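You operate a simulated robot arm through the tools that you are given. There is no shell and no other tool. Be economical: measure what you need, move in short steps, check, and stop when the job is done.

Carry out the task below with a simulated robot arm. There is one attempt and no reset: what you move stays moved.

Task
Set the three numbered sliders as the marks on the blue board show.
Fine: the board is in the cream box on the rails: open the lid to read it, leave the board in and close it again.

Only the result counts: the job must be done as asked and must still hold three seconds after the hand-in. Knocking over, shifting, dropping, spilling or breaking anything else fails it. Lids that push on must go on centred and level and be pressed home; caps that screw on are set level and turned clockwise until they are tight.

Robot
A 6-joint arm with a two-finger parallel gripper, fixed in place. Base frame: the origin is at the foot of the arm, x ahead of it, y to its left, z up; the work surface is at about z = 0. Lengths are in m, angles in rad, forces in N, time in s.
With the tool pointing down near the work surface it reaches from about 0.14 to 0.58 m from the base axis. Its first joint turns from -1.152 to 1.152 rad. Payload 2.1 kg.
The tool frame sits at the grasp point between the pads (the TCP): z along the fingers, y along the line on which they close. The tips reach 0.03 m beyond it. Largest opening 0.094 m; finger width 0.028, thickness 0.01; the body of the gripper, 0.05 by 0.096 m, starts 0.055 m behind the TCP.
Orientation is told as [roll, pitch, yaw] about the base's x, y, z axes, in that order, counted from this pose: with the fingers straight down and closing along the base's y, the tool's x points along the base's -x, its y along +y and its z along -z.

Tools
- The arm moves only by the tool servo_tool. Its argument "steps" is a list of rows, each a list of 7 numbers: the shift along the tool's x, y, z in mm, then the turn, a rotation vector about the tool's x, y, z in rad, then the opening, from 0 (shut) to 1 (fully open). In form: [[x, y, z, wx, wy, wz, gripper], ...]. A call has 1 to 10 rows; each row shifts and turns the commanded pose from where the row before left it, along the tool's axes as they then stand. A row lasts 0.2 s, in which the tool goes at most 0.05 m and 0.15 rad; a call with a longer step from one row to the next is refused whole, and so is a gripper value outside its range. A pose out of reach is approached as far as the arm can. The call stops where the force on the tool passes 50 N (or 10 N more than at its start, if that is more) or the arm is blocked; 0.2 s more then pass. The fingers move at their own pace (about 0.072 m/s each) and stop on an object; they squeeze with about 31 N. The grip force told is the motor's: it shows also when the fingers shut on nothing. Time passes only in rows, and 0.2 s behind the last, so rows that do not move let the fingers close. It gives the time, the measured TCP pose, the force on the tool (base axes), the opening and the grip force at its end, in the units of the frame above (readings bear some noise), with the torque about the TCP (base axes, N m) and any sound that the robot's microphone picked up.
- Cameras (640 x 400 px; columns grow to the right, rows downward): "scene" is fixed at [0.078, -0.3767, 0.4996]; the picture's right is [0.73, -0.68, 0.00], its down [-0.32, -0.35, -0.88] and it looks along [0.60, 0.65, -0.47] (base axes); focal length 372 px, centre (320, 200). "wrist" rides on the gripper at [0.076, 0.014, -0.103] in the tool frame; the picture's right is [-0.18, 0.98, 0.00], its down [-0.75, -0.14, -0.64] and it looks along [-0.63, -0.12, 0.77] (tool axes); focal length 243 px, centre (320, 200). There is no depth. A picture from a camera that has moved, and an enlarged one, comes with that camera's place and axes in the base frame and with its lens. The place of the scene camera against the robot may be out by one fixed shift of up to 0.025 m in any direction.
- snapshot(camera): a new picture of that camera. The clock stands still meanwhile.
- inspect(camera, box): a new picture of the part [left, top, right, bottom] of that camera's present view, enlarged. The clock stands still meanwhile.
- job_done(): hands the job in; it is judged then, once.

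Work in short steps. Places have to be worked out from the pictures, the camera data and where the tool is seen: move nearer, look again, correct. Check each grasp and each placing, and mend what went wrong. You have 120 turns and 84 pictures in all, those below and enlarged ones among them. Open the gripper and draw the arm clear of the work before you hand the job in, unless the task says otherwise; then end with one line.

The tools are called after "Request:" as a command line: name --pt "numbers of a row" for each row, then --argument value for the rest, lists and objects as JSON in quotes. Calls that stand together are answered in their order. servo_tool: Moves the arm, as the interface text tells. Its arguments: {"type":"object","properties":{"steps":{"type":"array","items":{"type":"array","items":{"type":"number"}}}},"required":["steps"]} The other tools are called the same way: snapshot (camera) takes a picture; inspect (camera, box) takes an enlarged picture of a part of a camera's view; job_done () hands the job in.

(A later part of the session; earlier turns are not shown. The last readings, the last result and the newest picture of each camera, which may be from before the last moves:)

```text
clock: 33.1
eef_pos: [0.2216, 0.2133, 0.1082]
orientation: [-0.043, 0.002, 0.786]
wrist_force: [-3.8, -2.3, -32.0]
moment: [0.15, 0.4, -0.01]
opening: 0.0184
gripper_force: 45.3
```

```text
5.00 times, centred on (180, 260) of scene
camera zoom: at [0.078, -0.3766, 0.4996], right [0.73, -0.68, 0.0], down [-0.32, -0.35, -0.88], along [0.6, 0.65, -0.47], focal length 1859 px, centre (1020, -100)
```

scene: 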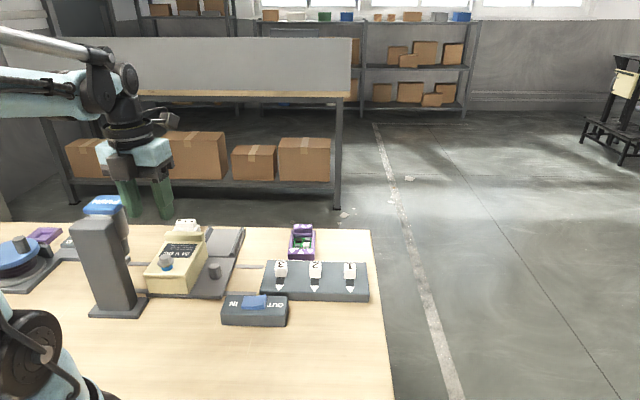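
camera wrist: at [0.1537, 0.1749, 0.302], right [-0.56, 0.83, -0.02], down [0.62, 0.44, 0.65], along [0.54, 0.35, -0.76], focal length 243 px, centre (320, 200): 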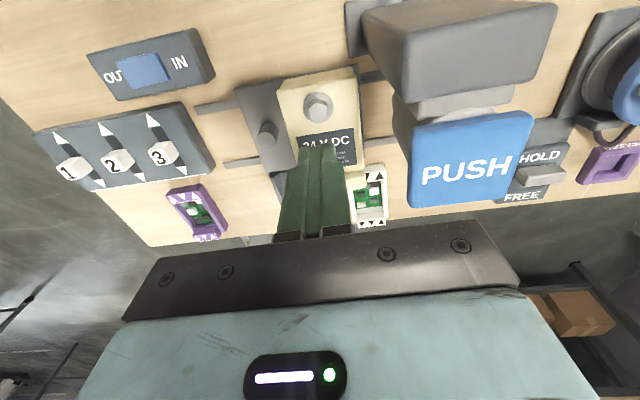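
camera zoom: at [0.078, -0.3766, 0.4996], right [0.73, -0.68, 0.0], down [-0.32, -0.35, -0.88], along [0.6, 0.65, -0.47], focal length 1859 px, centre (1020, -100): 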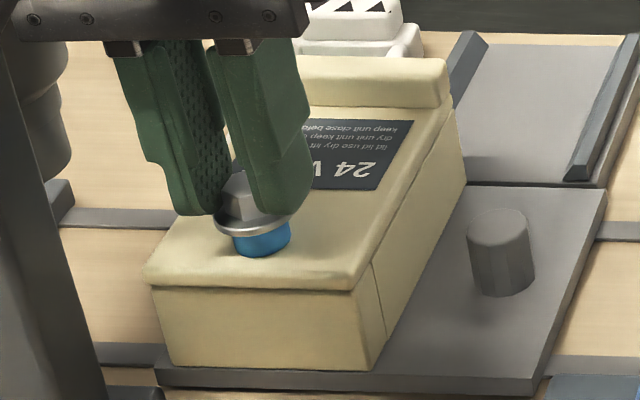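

The bolt doesn't pull up either, with 32 N on it. The rails lead to the press, so the bolt is probably meant to be pressed there. I'll release, rise, turn the tool so the camera faces the press, and go to the slider side of the peg.

Request:
servo_tool --pt "0 0 1 0 0 0 0.4" --pt "0 0 0 -0.04 0 0 0.4" --pt "0 0 -30 0 0 0 0.4" --pt "0 0 -40 0 0 0 0" --pt "0 -30 0 0 0 -0.14 0" --pt "0 -30 0 0 0 -0.14 0" --pt "0 -30 0 0 0 -0.14 0"

Request:
servo_tool --pt "0 0 0 0 0 -0.144 0" --pt "0 0 0 0 0 -0.144 0" --pt "0 0 0 0 0 -0.144 0" --pt "0 0 0 0 0 -0.144 0" --pt "0 0 0 0 0 -0.144 0" --pt "0 0 0 0 0 -0.144 0" --pt "0 0 0 0 0 -0.144 0" --pt "0 0 0 0 0 -0.143 0" --pt "0 0 0 0 0 0 0"

Request:
snapshot --camera "wrist"

```text
clock: 34.8
eef_pos: [0.2944, 0.1587, 0.1797]
orientation: [-0.003, 0.001, 1.208]
wrist_force: [0.3, 0.5, -0.3]
moment: [-0.01, 0.01, -0.04]
opening: 0.0
gripper_force: 31.2
```

```text
clock: 36.8
eef_pos: [0.2934, 0.1601, 0.1782]
orientation: [0.0, 0.005, 2.357]
wrist_force: [-0.4, -0.2, -0.1]
moment: [-0.01, 0.07, 0.01]
opening: 0.0
gripper_force: 31.2
```

```text
41 pictures are left
camera wrist: at [0.3385, 0.0947, 0.2812], right [-0.82, -0.57, 0.0], down [-0.44, 0.63, 0.64], along [-0.36, 0.53, -0.77], focal length 243 px, centre (320, 200)
```

wrist: 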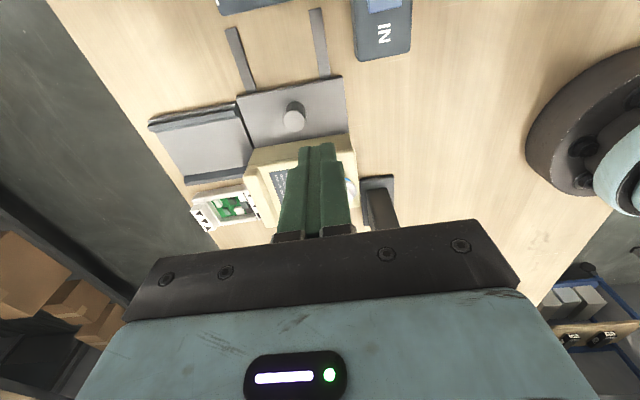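

Peg at about (0.305, 0.187). I'll place the fingers some 4 cm on the slider side of it and descend, tips at about z 0.022.

Request:
servo_tool --pt "29 -25 0 0 0 0 0" --pt "0 0 40 0 0 0 0" --pt "0 0 40 0 0 0 0" --pt "0 0 25 0 0 0 0" --pt "0 0 15 0 0 0 0" --pt "0 0 0 0 0 0 0"

Request:
snapshot --camera "scene"

Request:
snapshot --camera "wrist"

```text
clock: 38.1
eef_pos: [0.3319, 0.1553, 0.0582]
orientation: [0.0, 0.003, 2.357]
wrist_force: [0.3, 0.1, 0.2]
moment: [0.0, 0.0, 0.0]
opening: 0.0
gripper_force: 30.5
```

```text
40 pictures are left
```

scene: 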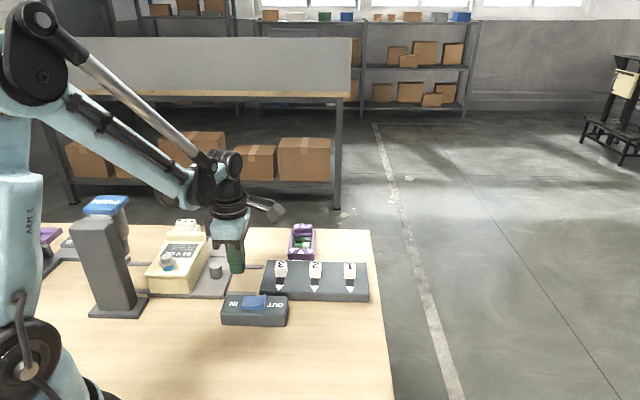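

```text
39 pictures are left
camera wrist: at [0.3775, 0.0907, 0.1606], right [-0.82, -0.57, 0.0], down [-0.44, 0.63, 0.64], along [-0.36, 0.53, -0.77], focal length 243 px, centre (320, 200)
```

wrist: 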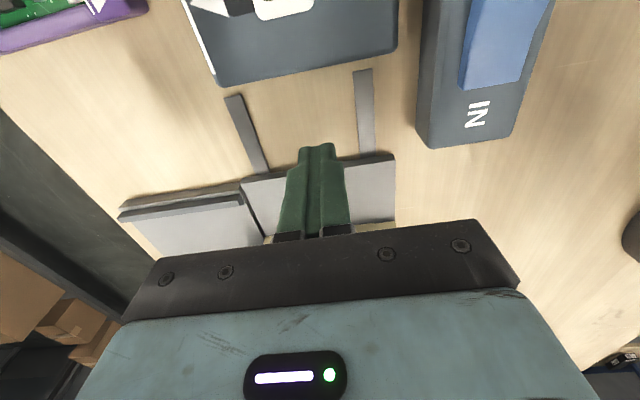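

Fingers are on the slider side of the peg, in line with it. I'll lower 4 mm and push along the rail.

Request:
servo_tool --pt "0 0 4 0 0 0 0" --pt "-7 0 0 0 0 0 0" --pt "-7 0 0 0 0 0 0" --pt "-7 0 0 0 0 0 0" --pt "-7 0 0 0 0 0 0" --pt "-7 0 0 0 0 0 0" --pt "0 0 0 0 0 0 0"

Request:
inspect --camera "scene" --box '[60, 170, 260, 320]'

```text
clock: 39.8
eef_pos: [0.3064, 0.1811, 0.0534]
orientation: [-0.001, 0.002, 2.356]
wrist_force: [0.7, -0.5, 0.6]
moment: [0.01, -0.03, 0.0]
opening: 0.0001
gripper_force: 30.9
```

```text
2.67 times, centred on (160, 245) of scene
camera zoom: at [0.078, -0.3767, 0.4996], right [0.73, -0.68, 0.0], down [-0.32, -0.35, -0.88], along [0.6, 0.65, -0.47], focal length 991 px, centre (747, 80)
```

zoom: 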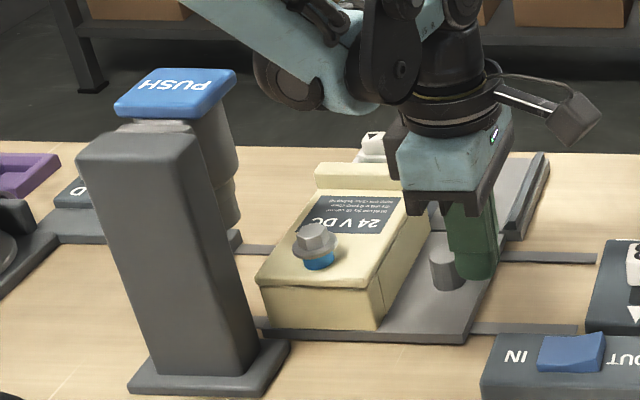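

The fingers have just reached the peg. I'll keep pushing.

Request:
servo_tool --pt "-8 0 0 0 0 0 0" --pt "-8 0 0 0 0 0 0" --pt "-8 0 0 0 0 0 0" --pt "-6 0 0 0 0 0 0" --pt "0 0 0 0 0 0 0"

Request:
inspect --camera "scene" --box '[60, 170, 260, 320]'

```text
clock: 41.0
eef_pos: [0.2861, 0.2011, 0.054]
orientation: [-0.001, 0.004, 2.358]
wrist_force: [1.1, -0.4, -1.1]
moment: [0.0, 0.0, -0.02]
opening: 0.0002
gripper_force: 30.7
```

```text
2.67 times, centred on (160, 245) of scene
camera zoom: at [0.078, -0.3767, 0.4996], right [0.73, -0.68, 0.0], down [-0.32, -0.35, -0.88], along [0.6, 0.65, -0.47], focal length 991 px, centre (747, 80)
```

zoom: 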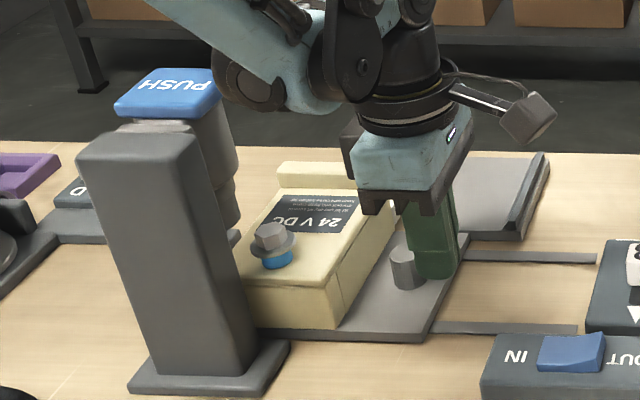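

Moving smoothly; the bolt is still about 3 cm short of the plunger. I'll continue in smaller steps.

Request:
servo_tool --pt "-6 0 0 0 0 0 0" --pt "-6 0 0 0 0 0 0" --pt "-6 0 0 0 0 0 0" --pt "-5 0 0 0 0 0 0" --pt "0 0 0 0 0 0 0"

Request:
inspect --camera "scene" --box '[60, 170, 260, 320]'

```text
clock: 42.1
eef_pos: [0.2697, 0.2177, 0.0544]
orientation: [0.0, 0.004, 2.355]
wrist_force: [0.4, -0.1, 0.2]
moment: [0.03, 0.02, -0.03]
opening: 0.0
gripper_force: 31.5
```

```text
2.67 times, centred on (160, 245) of scene
camera zoom: at [0.078, -0.3767, 0.4996], right [0.73, -0.68, 0.0], down [-0.32, -0.35, -0.88], along [0.6, 0.65, -0.47], focal length 991 px, centre (747, 80)
```

zoom: 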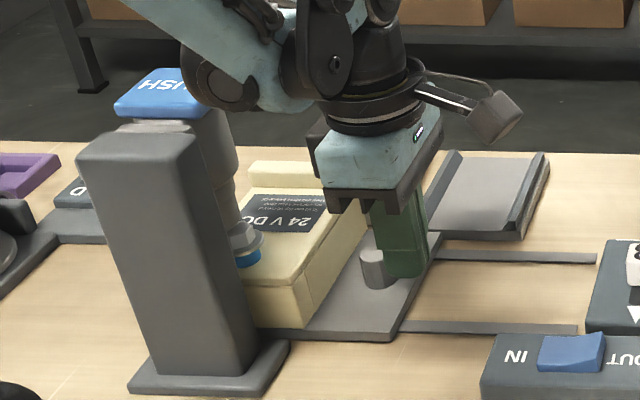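

The bolt is nearly beneath the plunger. I'll continue in 4 mm steps, watching force.

Request:
servo_tool --pt "-4 0 0 0 0 0 0" --pt "-4 0 0 0 0 0 0" --pt "-4 0 0 0 0 0 0" --pt "-4 0 0 0 0 0 0" --pt "0 0 0 0 0 0 0"

Request:
inspect --camera "scene" --box '[80, 180, 200, 310]'

```text
clock: 43.4
eef_pos: [0.259, 0.2286, 0.0547]
orientation: [-0.001, 0.007, 2.353]
wrist_force: [12.4, -11.8, 2.6]
moment: [-0.17, -0.19, -0.06]
opening: 0.0
gripper_force: 30.4
```

```text
3.08 times, centred on (140, 245) of scene
camera zoom: at [0.078, -0.3767, 0.4996], right [0.73, -0.68, 0.0], down [-0.32, -0.35, -0.88], along [0.6, 0.65, -0.47], focal length 1144 px, centre (874, 62)
```

zoom: 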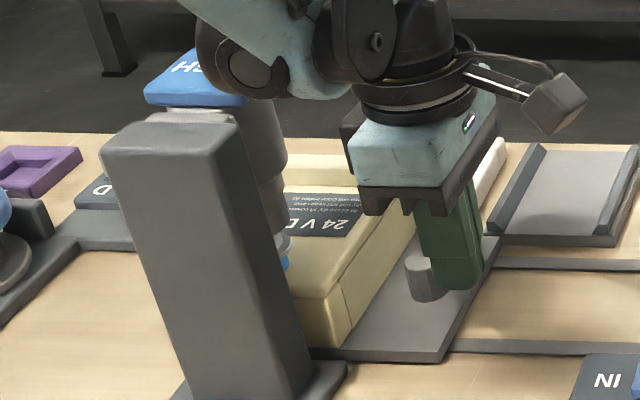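

It's against the stop (17 N). I'll back off and rise well above the press; its pad computes to about (0.166, 0.266, z 0.20).

Request:
servo_tool --pt "10 0 0 0 0 0 0" --pt "10 0 -20 0 0 0 0" --pt "0 0 -40 0 0 0 0" --pt "0 0 -40 0 0 0 0" --pt "0 0 -40 0 0 0 0" --pt "0 0 -40 0 0 0 0" --pt "0 0 -40 0 0 0 0" --pt "0 0 0 0 0 0 0"

Request:
snapshot --camera "wrist"

Request:
snapshot --camera "scene"

```text
clock: 45.1
eef_pos: [0.2722, 0.2174, 0.2764]
orientation: [0.0, 0.003, 2.357]
wrist_force: [-0.3, 0.8, 0.5]
moment: [0.0, -0.01, 0.01]
opening: 0.0
gripper_force: 31.0
```

```text
34 pictures are left
camera wrist: at [0.3171, 0.1544, 0.3793], right [-0.82, -0.57, 0.0], down [-0.44, 0.63, 0.64], along [-0.36, 0.53, -0.77], focal length 243 px, centre (320, 200)
```

wrist: 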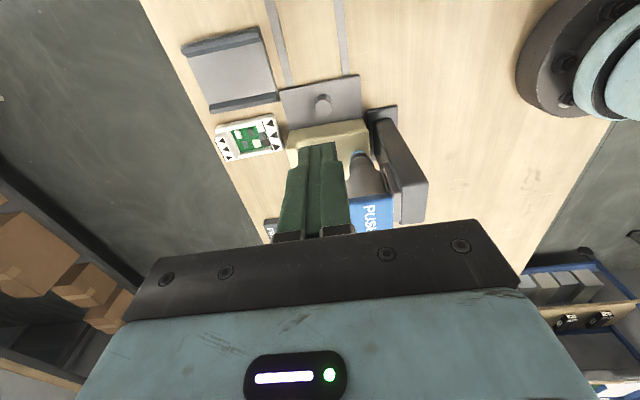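

```text
33 pictures are left
```

scene: 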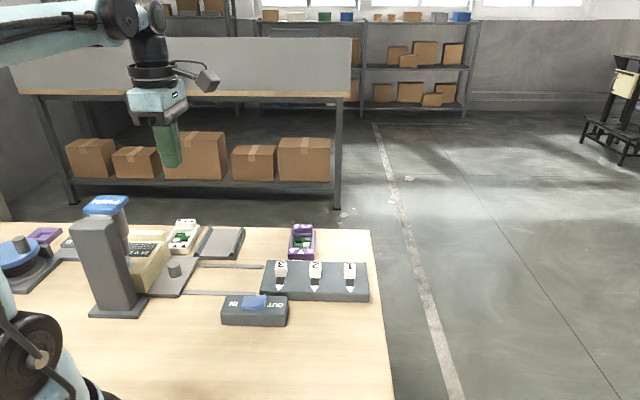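

Pad centre about (0.172, 0.266). I'll move above it and descend carefully.

Request:
servo_tool --pt "-35 12 0 0 0 0 0" --pt "-35 12 0 0 0 0 0" --pt "-35 12 0 0 0 0 0" --pt "0 0 15 0 0 0 0" --pt "0 0 0 0 0 0 0"

Request:
snapshot --camera "scene"

Request:
snapshot --camera "wrist"

```text
clock: 46.4
eef_pos: [0.1726, 0.2647, 0.2595]
orientation: [-0.001, 0.004, 2.355]
wrist_force: [-0.5, -1.0, 0.4]
moment: [0.03, -0.01, -0.02]
opening: 0.0
gripper_force: 31.1
```

```text
32 pictures are left
```

scene: 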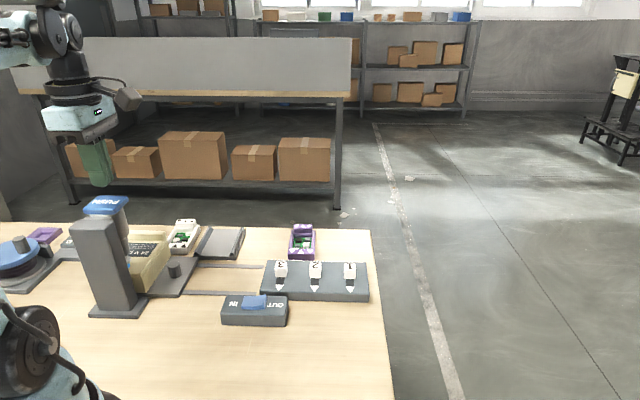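

```text
31 pictures are left
camera wrist: at [0.2173, 0.2011, 0.3618], right [-0.83, -0.56, 0.0], down [-0.44, 0.63, 0.64], along [-0.36, 0.53, -0.77], focal length 243 px, centre (320, 200)
```

wrist: 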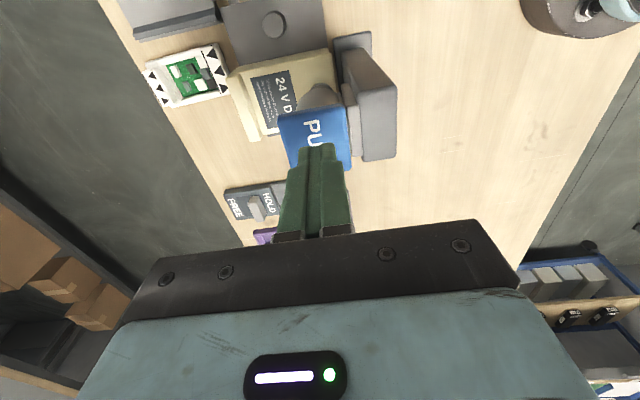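

The fingertips are over the pad. Press down in steps.

Request:
servo_tool --pt "0 0 12 0 0 0 0" --pt "0 0 6 0 0 0 0" --pt "0 0 4 0 0 0 0" --pt "0 0 4 0 0 0 0" --pt "0 0 4 0 0 0 0" --pt "0 0 4 0 0 0 0" --pt "0 0 4 0 0 0 0" --pt "0 0 4 0 0 0 0"

Request:
snapshot --camera "scene"

```text
clock: 48.1
eef_pos: [0.1732, 0.2645, 0.2173]
orientation: [-0.002, 0.003, 2.355]
wrist_force: [0.5, 0.4, 1.4]
moment: [0.01, 0.01, -0.02]
opening: 0.0002
gripper_force: 31.3
```

```text
30 pictures are left
```

scene: 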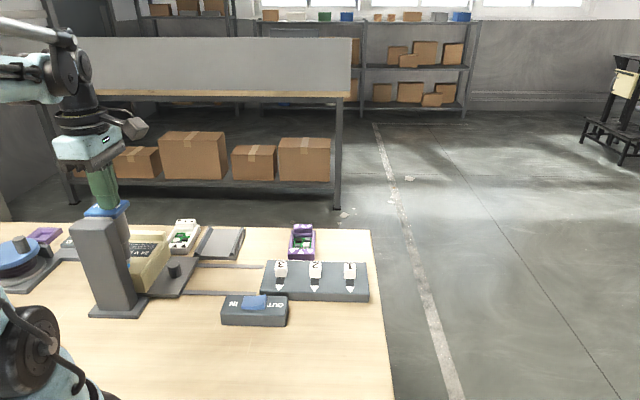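

The pad seems to be going down slightly. I'll continue pressing.

Request:
servo_tool --pt "0 0 4 0 0 0 0" --pt "0 0 4 0 0 0 0" --pt "0 0 4 0 0 0 0" --pt "0 0 4 0 0 0 0" --pt "0 0 3 0 0 0 0" --pt "0 0 3 0 0 0 0" --pt "0 0 0 0 0 0 0"

Request:
inspect --camera "scene" --box '[60, 170, 220, 320]'

```text
clock: 48.8
eef_pos: [0.1733, 0.2651, 0.2101]
orientation: [0.002, 0.004, 2.358]
wrist_force: [-1.1, -0.7, 2.7]
moment: [0.02, 0.06, 0.0]
opening: 0.0
gripper_force: 31.1
stopped in row 3: the force on the tool passed its limit at 61 N (the readings are from after the stop); the commanded pose is now the measured one
```

```text
2.67 times, centred on (140, 245) of scene
camera zoom: at [0.078, -0.3767, 0.4996], right [0.73, -0.68, 0.0], down [-0.32, -0.35, -0.88], along [0.6, 0.65, -0.47], focal length 991 px, centre (800, 80)
```

zoom: 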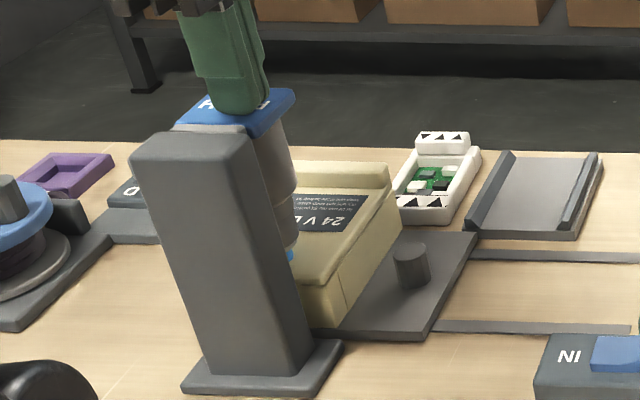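

The pad travelled ~2 cm and then met 61 N. I'll release it and look at the bolt.

Request:
servo_tool --pt "0 0 -10 0 0 0 0" --pt "0 0 -30 0 0 0 0" --pt "0 0 -30 0 0 0 0" --pt "40 0 0 0 0 0 0" --pt "40 0 0 0 0 0 0" --pt "20 0 0 0 0 0 0" --pt "0 0 0 0 0 0 0"

Request:
inspect --camera "scene" --box '[110, 220, 190, 300]'

Request:
inspect --camera "wrist" --box '[200, 60, 440, 260]'

```text
clock: 50.4
eef_pos: [0.2433, 0.1944, 0.2809]
orientation: [0.002, 0.007, 2.355]
wrist_force: [0.2, 0.4, 0.3]
moment: [-0.02, 0.02, -0.01]
opening: 0.0001
gripper_force: 30.6
```

```text
5.00 times, centred on (150, 260) of scene
camera zoom: at [0.078, -0.3767, 0.4996], right [0.73, -0.68, 0.0], down [-0.32, -0.35, -0.88], along [0.6, 0.65, -0.47], focal length 1859 px, centre (1170, -100)
```

zoom: 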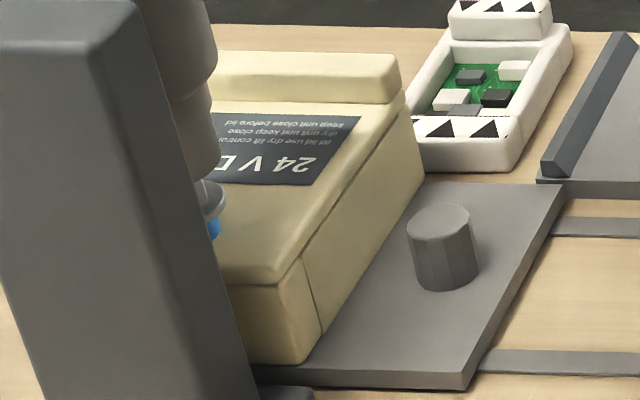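

```text
2.00 times, centred on (320, 160) of wrist
camera zoom: at [0.2883, 0.1303, 0.3828], right [-0.82, -0.57, 0.0], down [-0.43, 0.64, 0.64], along [-0.36, 0.53, -0.77], focal length 485 px, centre (320, 280)
```

zoom: 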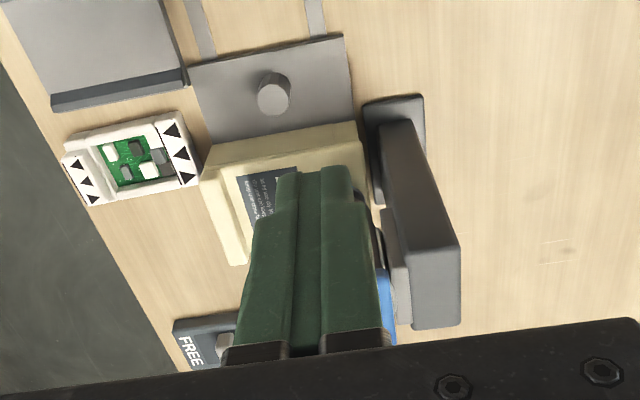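

Pressing didn't sink the bolt. The remaining candidate is the IN/OUT rocker (currently IN), which may drive the lock bolt. I'll go to its OUT end, near (0.317, 0.046).

Request:
servo_tool --pt "40 13 0 0 0 0 0" --pt "40 13 0 0 0 0 0" --pt "40 13 0 0 0 0 0" --pt "38 14 0 0 0 0 0" --pt "0 0 0 0 0 0.15 0" --pt "0 0 0 0 0 0.15 0" --pt "0 0 0 0 0 0.15 0" --pt "0 0 0 0 0 0.15 0" --pt "0 0 0 0 0 0.15 0" --pt "0 0 0 0 0 0.15 0"

Request:
servo_tool --pt "0 0 40 0 0 0.15 0" --pt "0 0 40 0 0 0.15 0" --pt "0 0 40 0 0 0.15 0" --pt "0 0 30 0 0 0.15 0" --pt "0 0 20 0 0 0.071 0" --pt "0 0 0 0 0 0 0"

Request:
snapshot --camera "wrist"

Request:
inspect --camera "scene" --box '[190, 200, 330, 340]'

```text
clock: 52.6
eef_pos: [0.3164, 0.045, 0.2822]
orientation: [0.001, 0.005, 1.455]
wrist_force: [0.8, -0.4, -1.1]
moment: [0.0, -0.03, -0.02]
opening: 0.0
gripper_force: 31.2
```

```text
clock: 54.0
eef_pos: [0.3172, 0.043, 0.112]
orientation: [-0.005, 0.001, 0.786]
wrist_force: [-0.4, 0.1, 0.1]
moment: [0.0, 0.0, 0.0]
opening: 0.0
gripper_force: 31.4
```

```text
26 pictures are left
camera wrist: at [0.2541, 0.0007, 0.2148], right [-0.56, 0.83, -0.01], down [0.63, 0.44, 0.64], along [0.53, 0.36, -0.77], focal length 243 px, centre (320, 200)
```

wrist: 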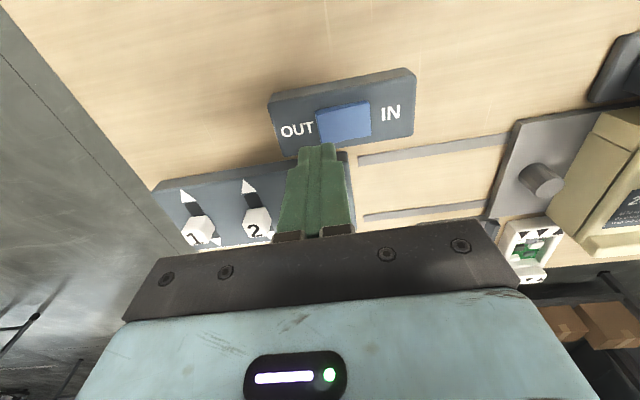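

```text
2.86 times, centred on (260, 270) of scene
camera zoom: at [0.078, -0.3767, 0.4996], right [0.73, -0.68, 0.0], down [-0.32, -0.35, -0.88], along [0.6, 0.65, -0.47], focal length 1062 px, centre (491, 0)
```

zoom: 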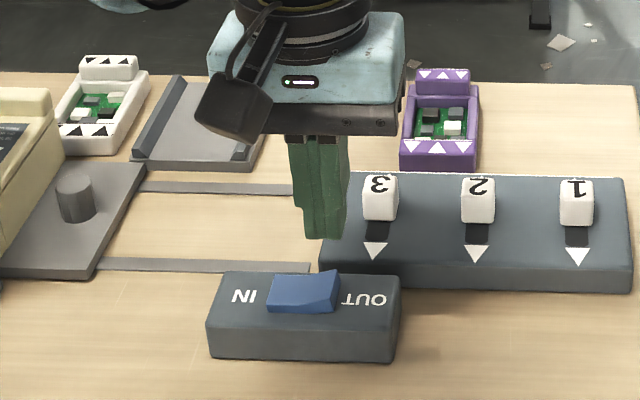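

The rocker's raised OUT end is right under the fingers. I'll press it down in small steps.

Request:
servo_tool --pt "2 3 15 0 0 0 0" --pt "0 0 8 0 0 0 0" --pt "0 0 4 0 0 0 0" --pt "0 0 4 0 0 0 0" --pt "0 0 4 0 0 0 0" --pt "0 0 3 0 0 0 0" --pt "0 0 3 0 0 0 0" --pt "0 0 3 0 0 0 0" --pt "0 0 3 0 0 0 0"

Request:
snapshot --camera "scene"

```text
clock: 56.0
eef_pos: [0.3149, 0.0453, 0.0686]
orientation: [-0.003, 0.005, 0.786]
wrist_force: [-2.2, -0.3, 25.5]
moment: [0.26, 0.17, 0.03]
opening: 0.0
gripper_force: 30.9
heard: click
stopped in row 9: the force on the tool passed its limit at 74 N (the readings are from after the stop); the commanded pose is now the measured one
```

```text
24 pictures are left
```

scene: 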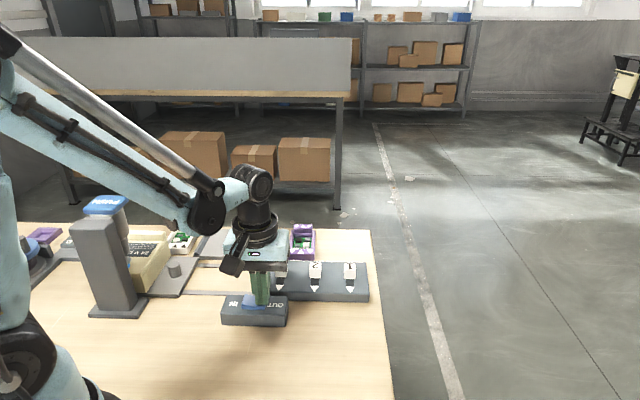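

Heard a click: the rocker has flipped to OUT — perhaps it sets whether the press drives the bolt in or pulls it out. I'll rise, go back over the press pad and push again.

Request:
servo_tool --pt "0 0 -45 0 0 0 0" --pt "0 0 -45 0 0 0 0" --pt "0 0 -45 0 0 0 0" --pt "0 0 -45 0 0 0 0" --pt "0 0 -20 0 0 0 0" --pt "-11 43 0 0 0 0 0" --pt "-11 43 0 0 0 0 0" --pt "-11 43 0 0 0 0 0" --pt "-11 43 0 0 0 0 0" --pt "-11 43 0 0 0 0 0"

Request:
servo_tool --pt "0 42 0 0 0 0 0" --pt "0 0 15 0 0 0 0" --pt "0 0 0 0 0 0 0"

Request:
snapshot --camera "wrist"

```text
clock: 58.1
eef_pos: [0.2005, 0.2378, 0.2639]
orientation: [-0.004, 0.006, 0.785]
wrist_force: [0.0, -0.4, -0.7]
moment: [0.04, 0.01, 0.03]
opening: 0.0
gripper_force: 31.1
```

```text
clock: 59.0
eef_pos: [0.1716, 0.2664, 0.2515]
orientation: [-0.003, 0.005, 0.785]
wrist_force: [1.2, -0.3, 0.0]
moment: [-0.02, 0.03, 0.02]
opening: 0.0
gripper_force: 30.7
```

```text
23 pictures are left
camera wrist: at [0.1091, 0.222, 0.3534], right [-0.57, 0.82, 0.0], down [0.63, 0.44, 0.64], along [0.53, 0.36, -0.77], focal length 243 px, centre (320, 200)
```

wrist: 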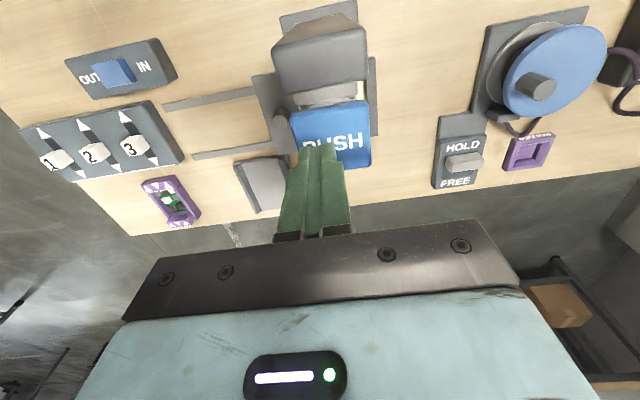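

The fingers are over the pad's left part. I'll shift slightly and press the pad down.

Request:
servo_tool --pt "3 5 10 0 0 0 0" --pt "0 0 10 0 0 0 0" --pt "0 0 6 0 0 0 0" --pt "0 0 4 0 0 0 0" --pt "0 0 4 0 0 0 0" --pt "0 0 3 0 0 0 0" --pt "0 0 3 0 0 0 0" --pt "0 0 3 0 0 0 0" --pt "0 0 3 0 0 0 0"

Request:
inspect --camera "scene" --box '[60, 180, 190, 310]'

```text
clock: 60.8
eef_pos: [0.1646, 0.268, 0.2109]
orientation: [-0.005, 0.006, 0.786]
wrist_force: [-1.0, -1.4, 18.2]
moment: [0.18, -0.11, -0.04]
opening: 0.0
gripper_force: 30.8
stopped in row 9: the force on the tool passed its limit at 64 N (the readings are from after the stop); the commanded pose is now the measured one
```

```text
3.08 times, centred on (125, 245) of scene
camera zoom: at [0.0779, -0.3767, 0.4996], right [0.73, -0.68, 0.0], down [-0.32, -0.35, -0.88], along [0.6, 0.65, -0.47], focal length 1144 px, centre (920, 62)
```

zoom: 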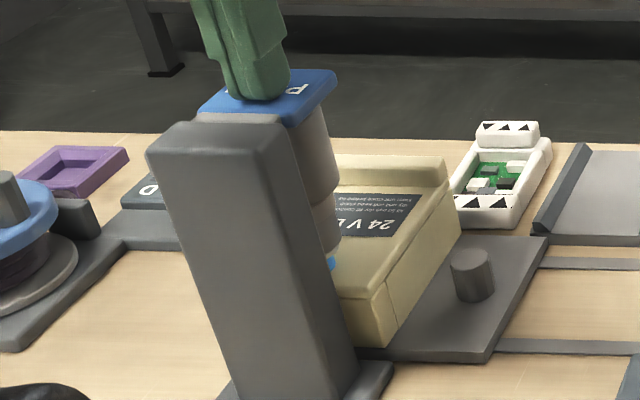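

Same stop. I'll release the pad and check whether the bolt follows the plunger.

Request:
servo_tool --pt "0 0 -10 0 0 0 0" --pt "0 0 -25 0 0 0 0" --pt "0 0 -30 0 0 0 0" --pt "0 0 0 0 0 0 0"

Request:
inspect --camera "scene" --box '[120, 230, 180, 290]'

```text
clock: 61.8
eef_pos: [0.1638, 0.2668, 0.2764]
orientation: [-0.004, 0.004, 0.786]
wrist_force: [0.4, 0.1, 0.5]
moment: [0.01, -0.02, 0.02]
opening: 0.0001
gripper_force: 31.3
```

```text
6.67 times, centred on (150, 260) of scene
camera zoom: at [0.078, -0.3767, 0.4996], right [0.73, -0.68, 0.0], down [-0.32, -0.35, -0.88], along [0.6, 0.65, -0.47], focal length 2478 px, centre (1453, -200)
```

zoom: 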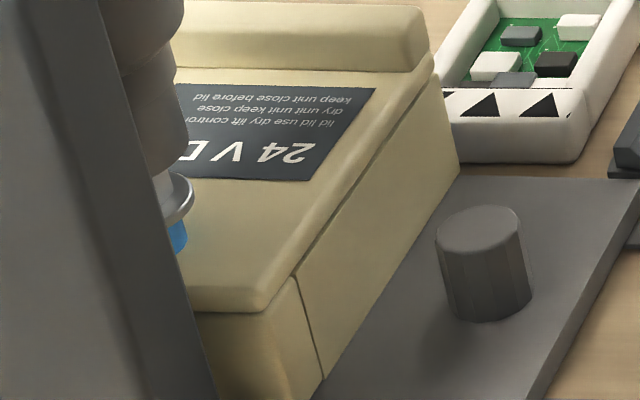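

The bolt hasn't moved, but with the rocker OUT the lid may now be unlocked (24 V lock). I'll take the carriage back clear of the press by gripping the peg; first I move clear and turn the tool.

Request:
servo_tool --pt "-11 -38 0 0 0 0 0" --pt "-11 -38 0 0 0 0 0" --pt "-10 -37 0 0 0 0 0" --pt "-10 -37 0 0 0 0 0.5" --pt "0 0 0 0 0 -0.15 0.5" --pt "0 0 0 0 0 -0.15 0.5" --pt "0 0 0 0 0 -0.15 0.5" --pt "0 0 0 0 0 -0.15 0.5" --pt "0 0 0 0 0 -0.15 0.5" --pt "0 0 0 0 0 -0.15 0.5"

Request:
servo_tool --pt "0 0 40 0 0 -0.15 0.5" --pt "0 0 40 0 0 -0.15 0.5" --pt "0 0 30 0 0 -0.15 0.5" --pt "0 0 0 0 0 -0.15 0.5" --pt "0 0 0 0 0 -0.071 0.5" --pt "0 0 0 0 -0.12 0 0.5" --pt "0 0 0 0 -0.12 0 0.5" --pt "0 0 0 0 0 0 0.5"

Request:
snapshot --camera "wrist"

```text
clock: 64.0
eef_pos: [0.3011, 0.1904, 0.2768]
orientation: [0.001, 0.007, 1.688]
wrist_force: [0.1, 0.8, 0.7]
moment: [0.01, -0.02, 0.01]
opening: 0.0471
gripper_force: 0.1
```

```text
clock: 65.8
eef_pos: [0.3008, 0.1908, 0.168]
orientation: [0.005, -0.236, 2.354]
wrist_force: [-0.7, 0.6, 0.0]
moment: [-0.01, 0.0, 0.03]
opening: 0.0468
gripper_force: 0.1
```

```text
20 pictures are left
camera wrist: at [0.3624, 0.1111, 0.2486], right [-0.82, -0.57, 0.05], down [-0.31, 0.51, 0.8], along [-0.48, 0.64, -0.6], focal length 243 px, centre (320, 200)
```

wrist: 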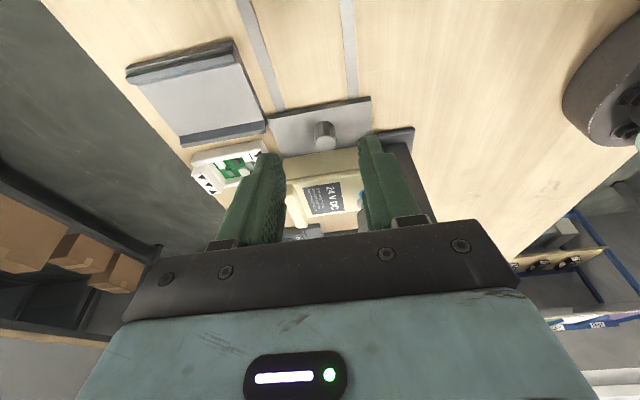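

Peg near (0.25, 0.243). With the tool leaning away from the press, I descend to straddle the peg.

Request:
servo_tool --pt "-9 0 32 0 0 0 0.5" --pt "-9 0 32 0 0 0 0.5" --pt "-8 0 32 0 0 0 0.5" --pt "-4 0 15 0 0 0 0.5" --pt "-4 0 13 0 0 0 0.5" --pt "0 0 0 0 0 0 0.5"

Request:
inspect --camera "scene" --box '[80, 190, 240, 310]'

```text
clock: 67.2
eef_pos: [0.2569, 0.2346, 0.0533]
orientation: [0.007, -0.237, 2.357]
wrist_force: [1.1, 0.5, 0.6]
moment: [0.01, 0.01, -0.01]
opening: 0.0471
gripper_force: 0.1
```

```text
3.33 times, centred on (160, 250) of scene
camera zoom: at [0.078, -0.3767, 0.4996], right [0.73, -0.68, 0.0], down [-0.32, -0.35, -0.88], along [0.6, 0.65, -0.47], focal length 1239 px, centre (853, 33)
```

zoom: 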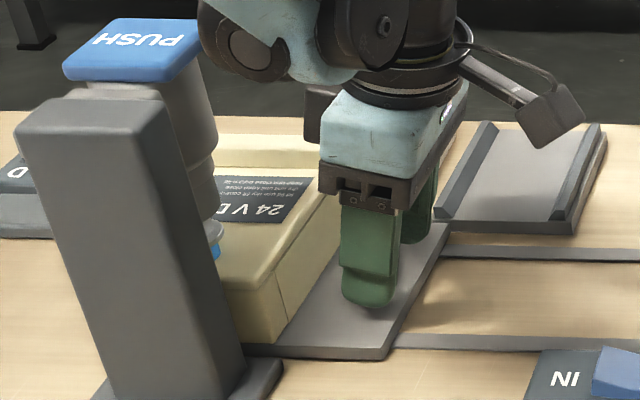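

Fingers straddle the peg. I'll close and draw the carriage back along the rails.

Request:
servo_tool --pt "0 0 0 0 0 0 0.1" --pt "0 0 0 0 0 0 0" --pt "0 0 0 0 0 0 0" --pt "9.7 0 -2.37 0 0 0 0" --pt "11.66 0 -2.85 0 0 0 0" --pt "11.66 0 -2.85 0 0 0 0" --pt "11.66 0 -2.85 0 0 0 0" --pt "11.66 0 -2.85 0 0 0 0" --pt "11.66 0 -2.85 0 0 0 0" --pt "11.66 0 -2.85 0 0 0 0"

Request:
servo_tool --pt "11.66 0 -2.85 0 0 0 0" --pt "11.66 0 -2.85 0 0 0 0" --pt "4 0 -1 0 0 0 0" --pt "0 0 0 0 0 0 0"

Request:
inspect --camera "scene" --box '[130, 190, 290, 310]'

```text
clock: 69.4
eef_pos: [0.3177, 0.1769, 0.0545]
orientation: [-0.008, -0.229, 2.354]
wrist_force: [27.3, 25.8, -32.6]
moment: [-0.45, -0.74, -0.62]
opening: 0.0237
gripper_force: 44.6
```

```text
clock: 70.4
eef_pos: [0.3372, 0.1577, 0.0541]
orientation: [-0.004, -0.234, 2.354]
wrist_force: [21.1, 19.6, -16.0]
moment: [-0.41, -0.96, -0.53]
opening: 0.0235
gripper_force: 45.1
```

```text
3.33 times, centred on (210, 250) of scene
camera zoom: at [0.078, -0.3766, 0.4996], right [0.73, -0.68, 0.0], down [-0.32, -0.35, -0.88], along [0.6, 0.65, -0.47], focal length 1239 px, centre (687, 33)
```

zoom: 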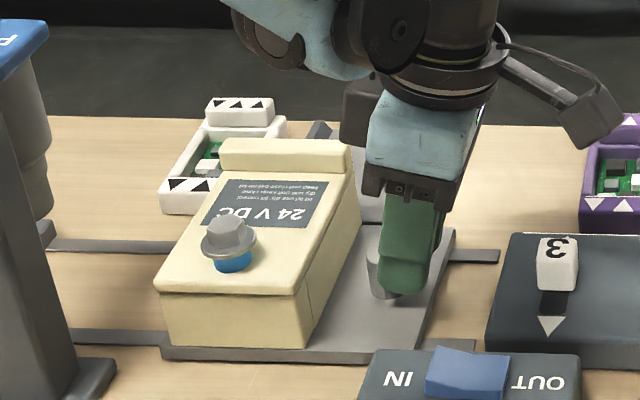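

The carriage is nearly back, about 14 mm short of the original position. I'll finish the drag, then release and look.

Request:
servo_tool --pt "7 1.5 -1.7 0 0 0 0" --pt "7 0 -1.7 0 0 0 0" --pt "0 0 0 0 0 0 0" --pt "0 0 0 0 0 0 0.5" --pt "0 0 0 0 0 0 0.5" --pt "0 0 -40 0 0 0 0.5" --pt "0 0 -40 0 0 0 0.5" --pt "0 0 -30 0 0 0 0" --pt "0 0 0 0 0 0 0"

Request:
inspect --camera "scene" --box '[160, 210, 270, 310]'

```text
clock: 72.4
eef_pos: [0.3636, 0.1271, 0.1625]
orientation: [0.008, -0.235, 2.353]
wrist_force: [0.4, 1.0, 0.6]
moment: [-0.03, 0.05, -0.04]
opening: 0.0
gripper_force: 31.2
```

```text
4.00 times, centred on (215, 260) of scene
camera zoom: at [0.078, -0.3767, 0.4996], right [0.73, -0.68, 0.0], down [-0.32, -0.35, -0.88], along [0.6, 0.65, -0.47], focal length 1487 px, centre (740, -40)
```

zoom: 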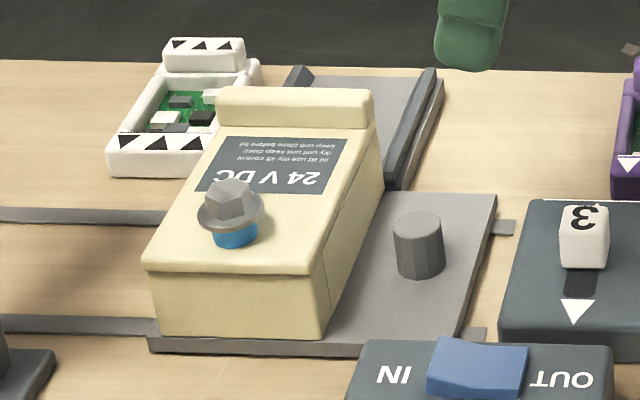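

The carriage is back exactly where it began. Now I retest the lid with the rocker at OUT: return behind the ridge and push.

Request:
servo_tool --pt "0 0 0 0 0.118 0 0" --pt "0 0 0 0 0.118 0 0" --pt "0 0 0 0 0 0.15 0" --pt "0 0 0 0 0 0.15 0" --pt "0 0 0 0 0 0.15 0" --pt "0 0 0 0 0 0.15 0" --pt "0 0 0 0 0 0.15 0" --pt "0 0 0 0 0 0.15 0" --pt "0 0 0 0 0 0.15 0" --pt "0 0 0 0 0 0.15 0"

Request:
servo_tool --pt "0 0 0 0 0 0.15 0" --pt "0 0 0 0 0 0.15 0" --pt "-10 37 0 0 0 0.07 0" --pt "-10 37 0 0 0 0 0" --pt "-9 36 0 0 0 0 0" --pt "0 0 0 0 0 0 0"

```text
clock: 74.6
eef_pos: [0.3627, 0.128, 0.1623]
orientation: [0.001, 0.004, 1.154]
wrist_force: [0.2, -0.1, 0.5]
moment: [0.01, 0.01, 0.05]
opening: 0.0001
gripper_force: 31.1
```

```text
clock: 76.0
eef_pos: [0.3049, 0.2256, 0.1605]
orientation: [0.0, 0.007, 0.786]
wrist_force: [-0.3, 0.0, -0.2]
moment: [0.0, 0.0, -0.03]
opening: 0.0
gripper_force: 31.0
```

Above the lid behind the ridge; descend to tip height about 0.063 and push.

Request:
servo_tool --pt "0 0 30 0 0 0 0" --pt "0 0 30 0 0 0 0" --pt "0 0 7.5 0 0 0 0" --pt "-5 0 0 0 0 0 0" --pt "-5 0 0 0 0 0 0" --pt "-4 0 0 0 0 0 0" --pt "-4 0 0 0 0 0 0" --pt "-4 0 0 0 0 0 0" --pt "0 0 0 0 0 0 0"

Request:
inspect --camera "scene" --box '[160, 210, 270, 310]'

```text
clock: 77.5
eef_pos: [0.3106, 0.2304, 0.0933]
orientation: [-0.001, 0.026, 0.785]
wrist_force: [-3.3, -3.3, 2.4]
moment: [-0.04, 0.06, 0.01]
opening: 0.0002
gripper_force: 31.5
stopped in row 7: the force on the tool passed its limit at 55 N (the readings are from after the stop); the commanded pose is now the measured one
```

```text
4.00 times, centred on (215, 260) of scene
camera zoom: at [0.078, -0.3767, 0.4996], right [0.73, -0.68, 0.0], down [-0.32, -0.35, -0.88], along [0.6, 0.65, -0.47], focal length 1487 px, centre (740, -40)
```

zoom: 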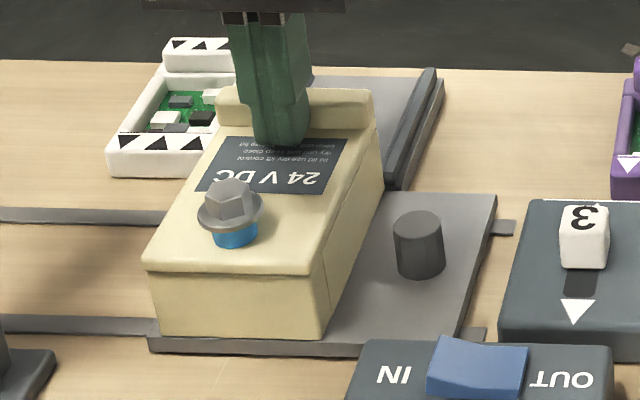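

Still locked with the rocker at OUT. IN/OUT plus a push-to-run press looks like a screwdriver station: the bolt is a screw, and I may simply not have turned it far enough. I'll go above the bolt and wind the wrist back for a long counter-clockwise stroke.

Request:
servo_tool --pt "2 0 -5 0 -0.026 0 0" --pt "10 0 -30 0 0 0 0.4" --pt "32 1 -10 0 0 0 0.4" --pt "32 0 0 0 0 0 0.4" --pt "0 0 0 0 0 0.15 0.4" --pt "0 0 0 0 0 0.15 0.4" --pt "0 0 0 0 0 0.15 0.4" --pt "0 0 0 0 0 0.15 0.4" --pt "0 0 0 0 0 0.15 0.4" --pt "0 0 0 0 0 0.15 0.4"

Request:
servo_tool --pt "0 0 0 0 0 0.15 0.4" --pt "0 0 0 0 0 0.15 0.4" --pt "0 0 0 0 0 0.15 0.4" --pt "0 0 0 0 0 0.15 0.4" --pt "0 0 0 0 0 0.15 0.4" --pt "0 0 0 0 0 0.15 0.4" --pt "0 0 0 0 0 0.15 0.4" --pt "0 0 0 0 0 0.15 0.4" --pt "0 0 0 0 0 0.15 0.4" --pt "0 0 0 0 0 0 0.4"

```text
clock: 79.7
eef_pos: [0.2557, 0.1772, 0.1385]
orientation: [0.001, -0.001, -0.119]
wrist_force: [-0.5, -1.2, -0.2]
moment: [0.02, 0.01, -0.01]
opening: 0.0376
gripper_force: 0.1
```

```text
clock: 81.9
eef_pos: [0.2563, 0.1768, 0.1385]
orientation: [-0.001, 0.001, -1.465]
wrist_force: [-0.8, -0.3, 0.2]
moment: [-0.01, 0.01, -0.02]
opening: 0.0376
gripper_force: 0.0
```

Wound back to yaw −1.47 with no trouble. Descend, grip the hex and start the counter-clockwise stroke.

Request:
servo_tool --pt "0 0 20 0 0 0 0.4" --pt "0 0 12 0 0 0 0.4" --pt "0 0 0 0 0 0 0" --pt "0 0 0 0 0 0 0" --pt "0 0 0 0 0 -0.1 0" --pt "0 0 0 0 0 -0.15 0" --pt "0 0 0 0 0 -0.15 0" --pt "0 0 0 0 0 -0.15 0" --pt "0 0 0 0 0 -0.15 0" --pt "0 0 0 0 0 -0.15 0"

Request:
servo_tool --pt "0 0 0 0 0 -0.15 0" --pt "0 0 0 0 0 -0.15 0" --pt "0 0 0 0 0 -0.15 0" --pt "0 0 0 0 0 -0.15 0" --pt "0 0 0 0 0 -0.15 0" --pt "0 0 0 0 0 -0.15 0" --pt "0 0 0 0 0 -0.15 0" --pt "0 0 0 0 0 -0.15 0" --pt "0 0 0 0 0 -0.15 0" --pt "0 0 0 0 0 -0.15 0"

```text
clock: 84.1
eef_pos: [0.2548, 0.1782, 0.1062]
orientation: [0.0, 0.001, -0.611]
wrist_force: [0.1, -0.4, -0.5]
moment: [-0.08, 0.32, -0.16]
opening: 0.0179
gripper_force: 44.9
```

```text
clock: 86.3
eef_pos: [0.2547, 0.178, 0.1066]
orientation: [0.002, -0.002, 0.888]
wrist_force: [-4.1, 4.4, -5.2]
moment: [-0.1, -0.05, -0.25]
opening: 0.0186
gripper_force: 44.7
```

Turning 2.4 rad gave no rise and almost no torque, so the bolt just spins: it's not the lock, maybe a pivot. I'll release it, then open wide above the ridge so I can grip the ridge and test lifting and swinging.

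Request:
servo_tool --pt "0 0 0 0 0 0 0.4" --pt "0 0 0 0 0 0.103 0.4" --pt "0 0 -25 0 0 0 0.5" --pt "0 0 -20 0 0 0 1" --pt "-48 0 0 0 0 0 1" --pt "-48 0 0 0 0 0 1" --pt "0 0 30 0 0 0 1" --pt "0 0 0 0 0 0 1"

Request:
snapshot --camera "wrist"

```text
clock: 88.1
eef_pos: [0.3237, 0.2445, 0.1196]
orientation: [0.002, -0.001, 0.783]
wrist_force: [1.0, 0.0, -0.4]
moment: [-0.01, 0.03, -0.01]
opening: 0.094
gripper_force: 0.1
```

```text
15 pictures are left
camera wrist: at [0.2613, 0.2003, 0.2215], right [-0.56, 0.83, 0.0], down [0.63, 0.43, 0.64], along [0.53, 0.36, -0.77], focal length 243 px, centre (320, 200)
```

wrist: 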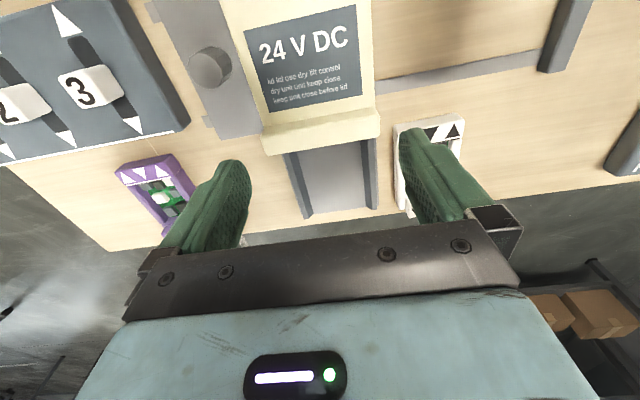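

The ridge is centred between the open fingers. I'll descend to tip height ~0.058 and close on its ends.

Request:
servo_tool --pt "0 0 12 0 0 0 1" --pt "0 0 10 0 0 0 1" --pt "0 0 5 0 0 0 1" --pt "0 0 5 0 0 0 1" --pt "0 0 0 0 0 0 0.7" --pt "0 0 0 0 0 0 0.7" --pt "0 0 0 0 0 0 0.7"

Request:
inspect --camera "scene" --box '[160, 200, 270, 300]'

```text
clock: 89.7
eef_pos: [0.3231, 0.2449, 0.0878]
orientation: [-0.002, -0.001, 0.781]
wrist_force: [0.9, 1.6, -2.0]
moment: [-0.03, 0.14, -0.09]
opening: 0.078
gripper_force: 45.0
```

```text
4.00 times, centred on (215, 250) of scene
camera zoom: at [0.078, -0.3767, 0.4996], right [0.73, -0.68, 0.0], down [-0.32, -0.35, -0.88], along [0.6, 0.65, -0.47], focal length 1487 px, centre (740, 0)
```

zoom: 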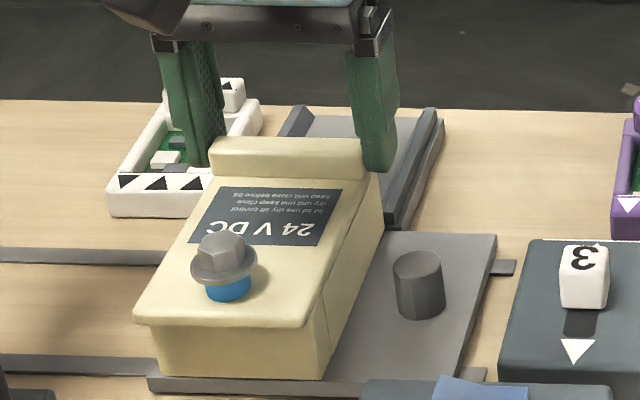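

The lid has already shifted about 8 mm towards the near side: it slides that way. I'll tighten the grip and slide it further along tool +x, gently.

Request:
servo_tool --pt "0 0 0 0 0 0 0.6" --pt "5 0 0 0 0 0 0.6" --pt "5 0 0 0 0 0 0.6" --pt "5 0 0 0 0 0 0.6" --pt "0 0 0 0 0 0 0.6"

Request:
inspect --camera "scene" --box '[160, 200, 270, 300]'

```text
clock: 90.9
eef_pos: [0.3123, 0.2342, 0.0888]
orientation: [0.0, 0.0, 0.785]
wrist_force: [0.7, -0.4, -41.9]
moment: [0.3, -0.27, 0.43]
opening: 0.0779
gripper_force: 45.3
```

```text
4.00 times, centred on (215, 250) of scene
camera zoom: at [0.0781, -0.3766, 0.4997], right [0.73, -0.68, 0.0], down [-0.32, -0.35, -0.88], along [0.6, 0.65, -0.47], focal length 1487 px, centre (740, 0)
```

zoom: 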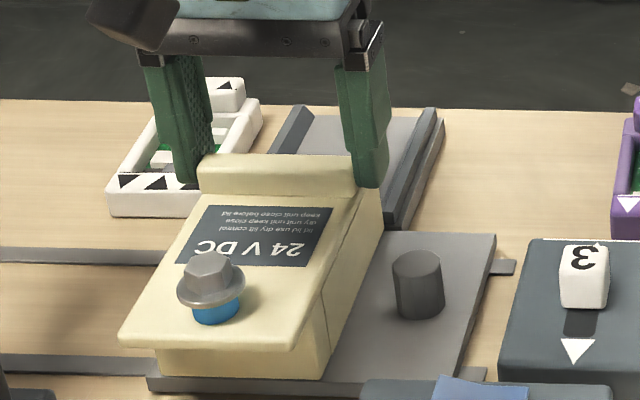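

The lid slides towards the near side, with a slight downward slope (pull of 42 N down). I'll follow that slope and continue.

Request:
servo_tool --pt "0 0 1.3 0 0 0 0.6" --pt "6 0 0.5 0 0 0 0.6" --pt "6 0 0.5 0 0 0 0.6" --pt "6 0 0.5 0 0 0 0.6" --pt "6 0 0.5 0 0 0 0.6" --pt "0 0 0 0 0 0 0.6"

```text
clock: 92.3
eef_pos: [0.2957, 0.217, 0.0872]
orientation: [0.002, -0.001, 0.781]
wrist_force: [-5.5, 5.5, 42.2]
moment: [-0.03, 0.23, 0.39]
opening: 0.0779
gripper_force: 44.9
```

Now it pushes up by as much, so the slide is about level. I'll raise 1.3 mm and continue level.

Request:
servo_tool --pt "0 0 -1.3 0 0 0 0.6" --pt "6 0 0 0 0 0 0.6" --pt "6 0 0 0 0 0 0.6" --pt "6 0 0 0 0 0 0.6" --pt "0 0 0 0 0 0 0.6"

Request:
inspect --camera "scene" --box '[160, 200, 270, 300]'

```text
clock: 93.5
eef_pos: [0.2825, 0.2046, 0.0877]
orientation: [0.0, 0.0, 0.783]
wrist_force: [-4.4, 3.5, -42.4]
moment: [0.24, -0.21, 0.31]
opening: 0.0779
gripper_force: 45.0
```

```text
4.00 times, centred on (215, 250) of scene
camera zoom: at [0.0781, -0.3766, 0.4997], right [0.73, -0.68, 0.0], down [-0.32, -0.35, -0.88], along [0.6, 0.65, -0.47], focal length 1487 px, centre (740, 0)
```

zoom: 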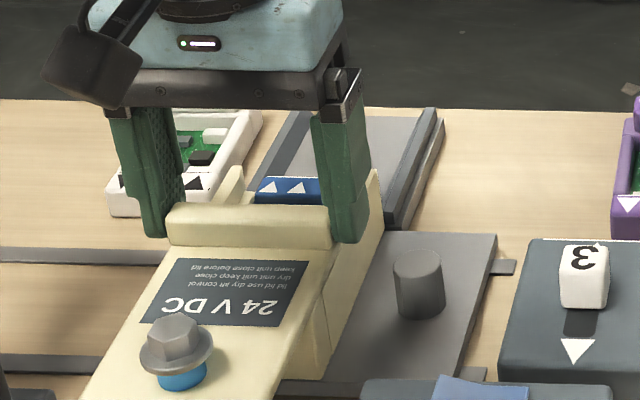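

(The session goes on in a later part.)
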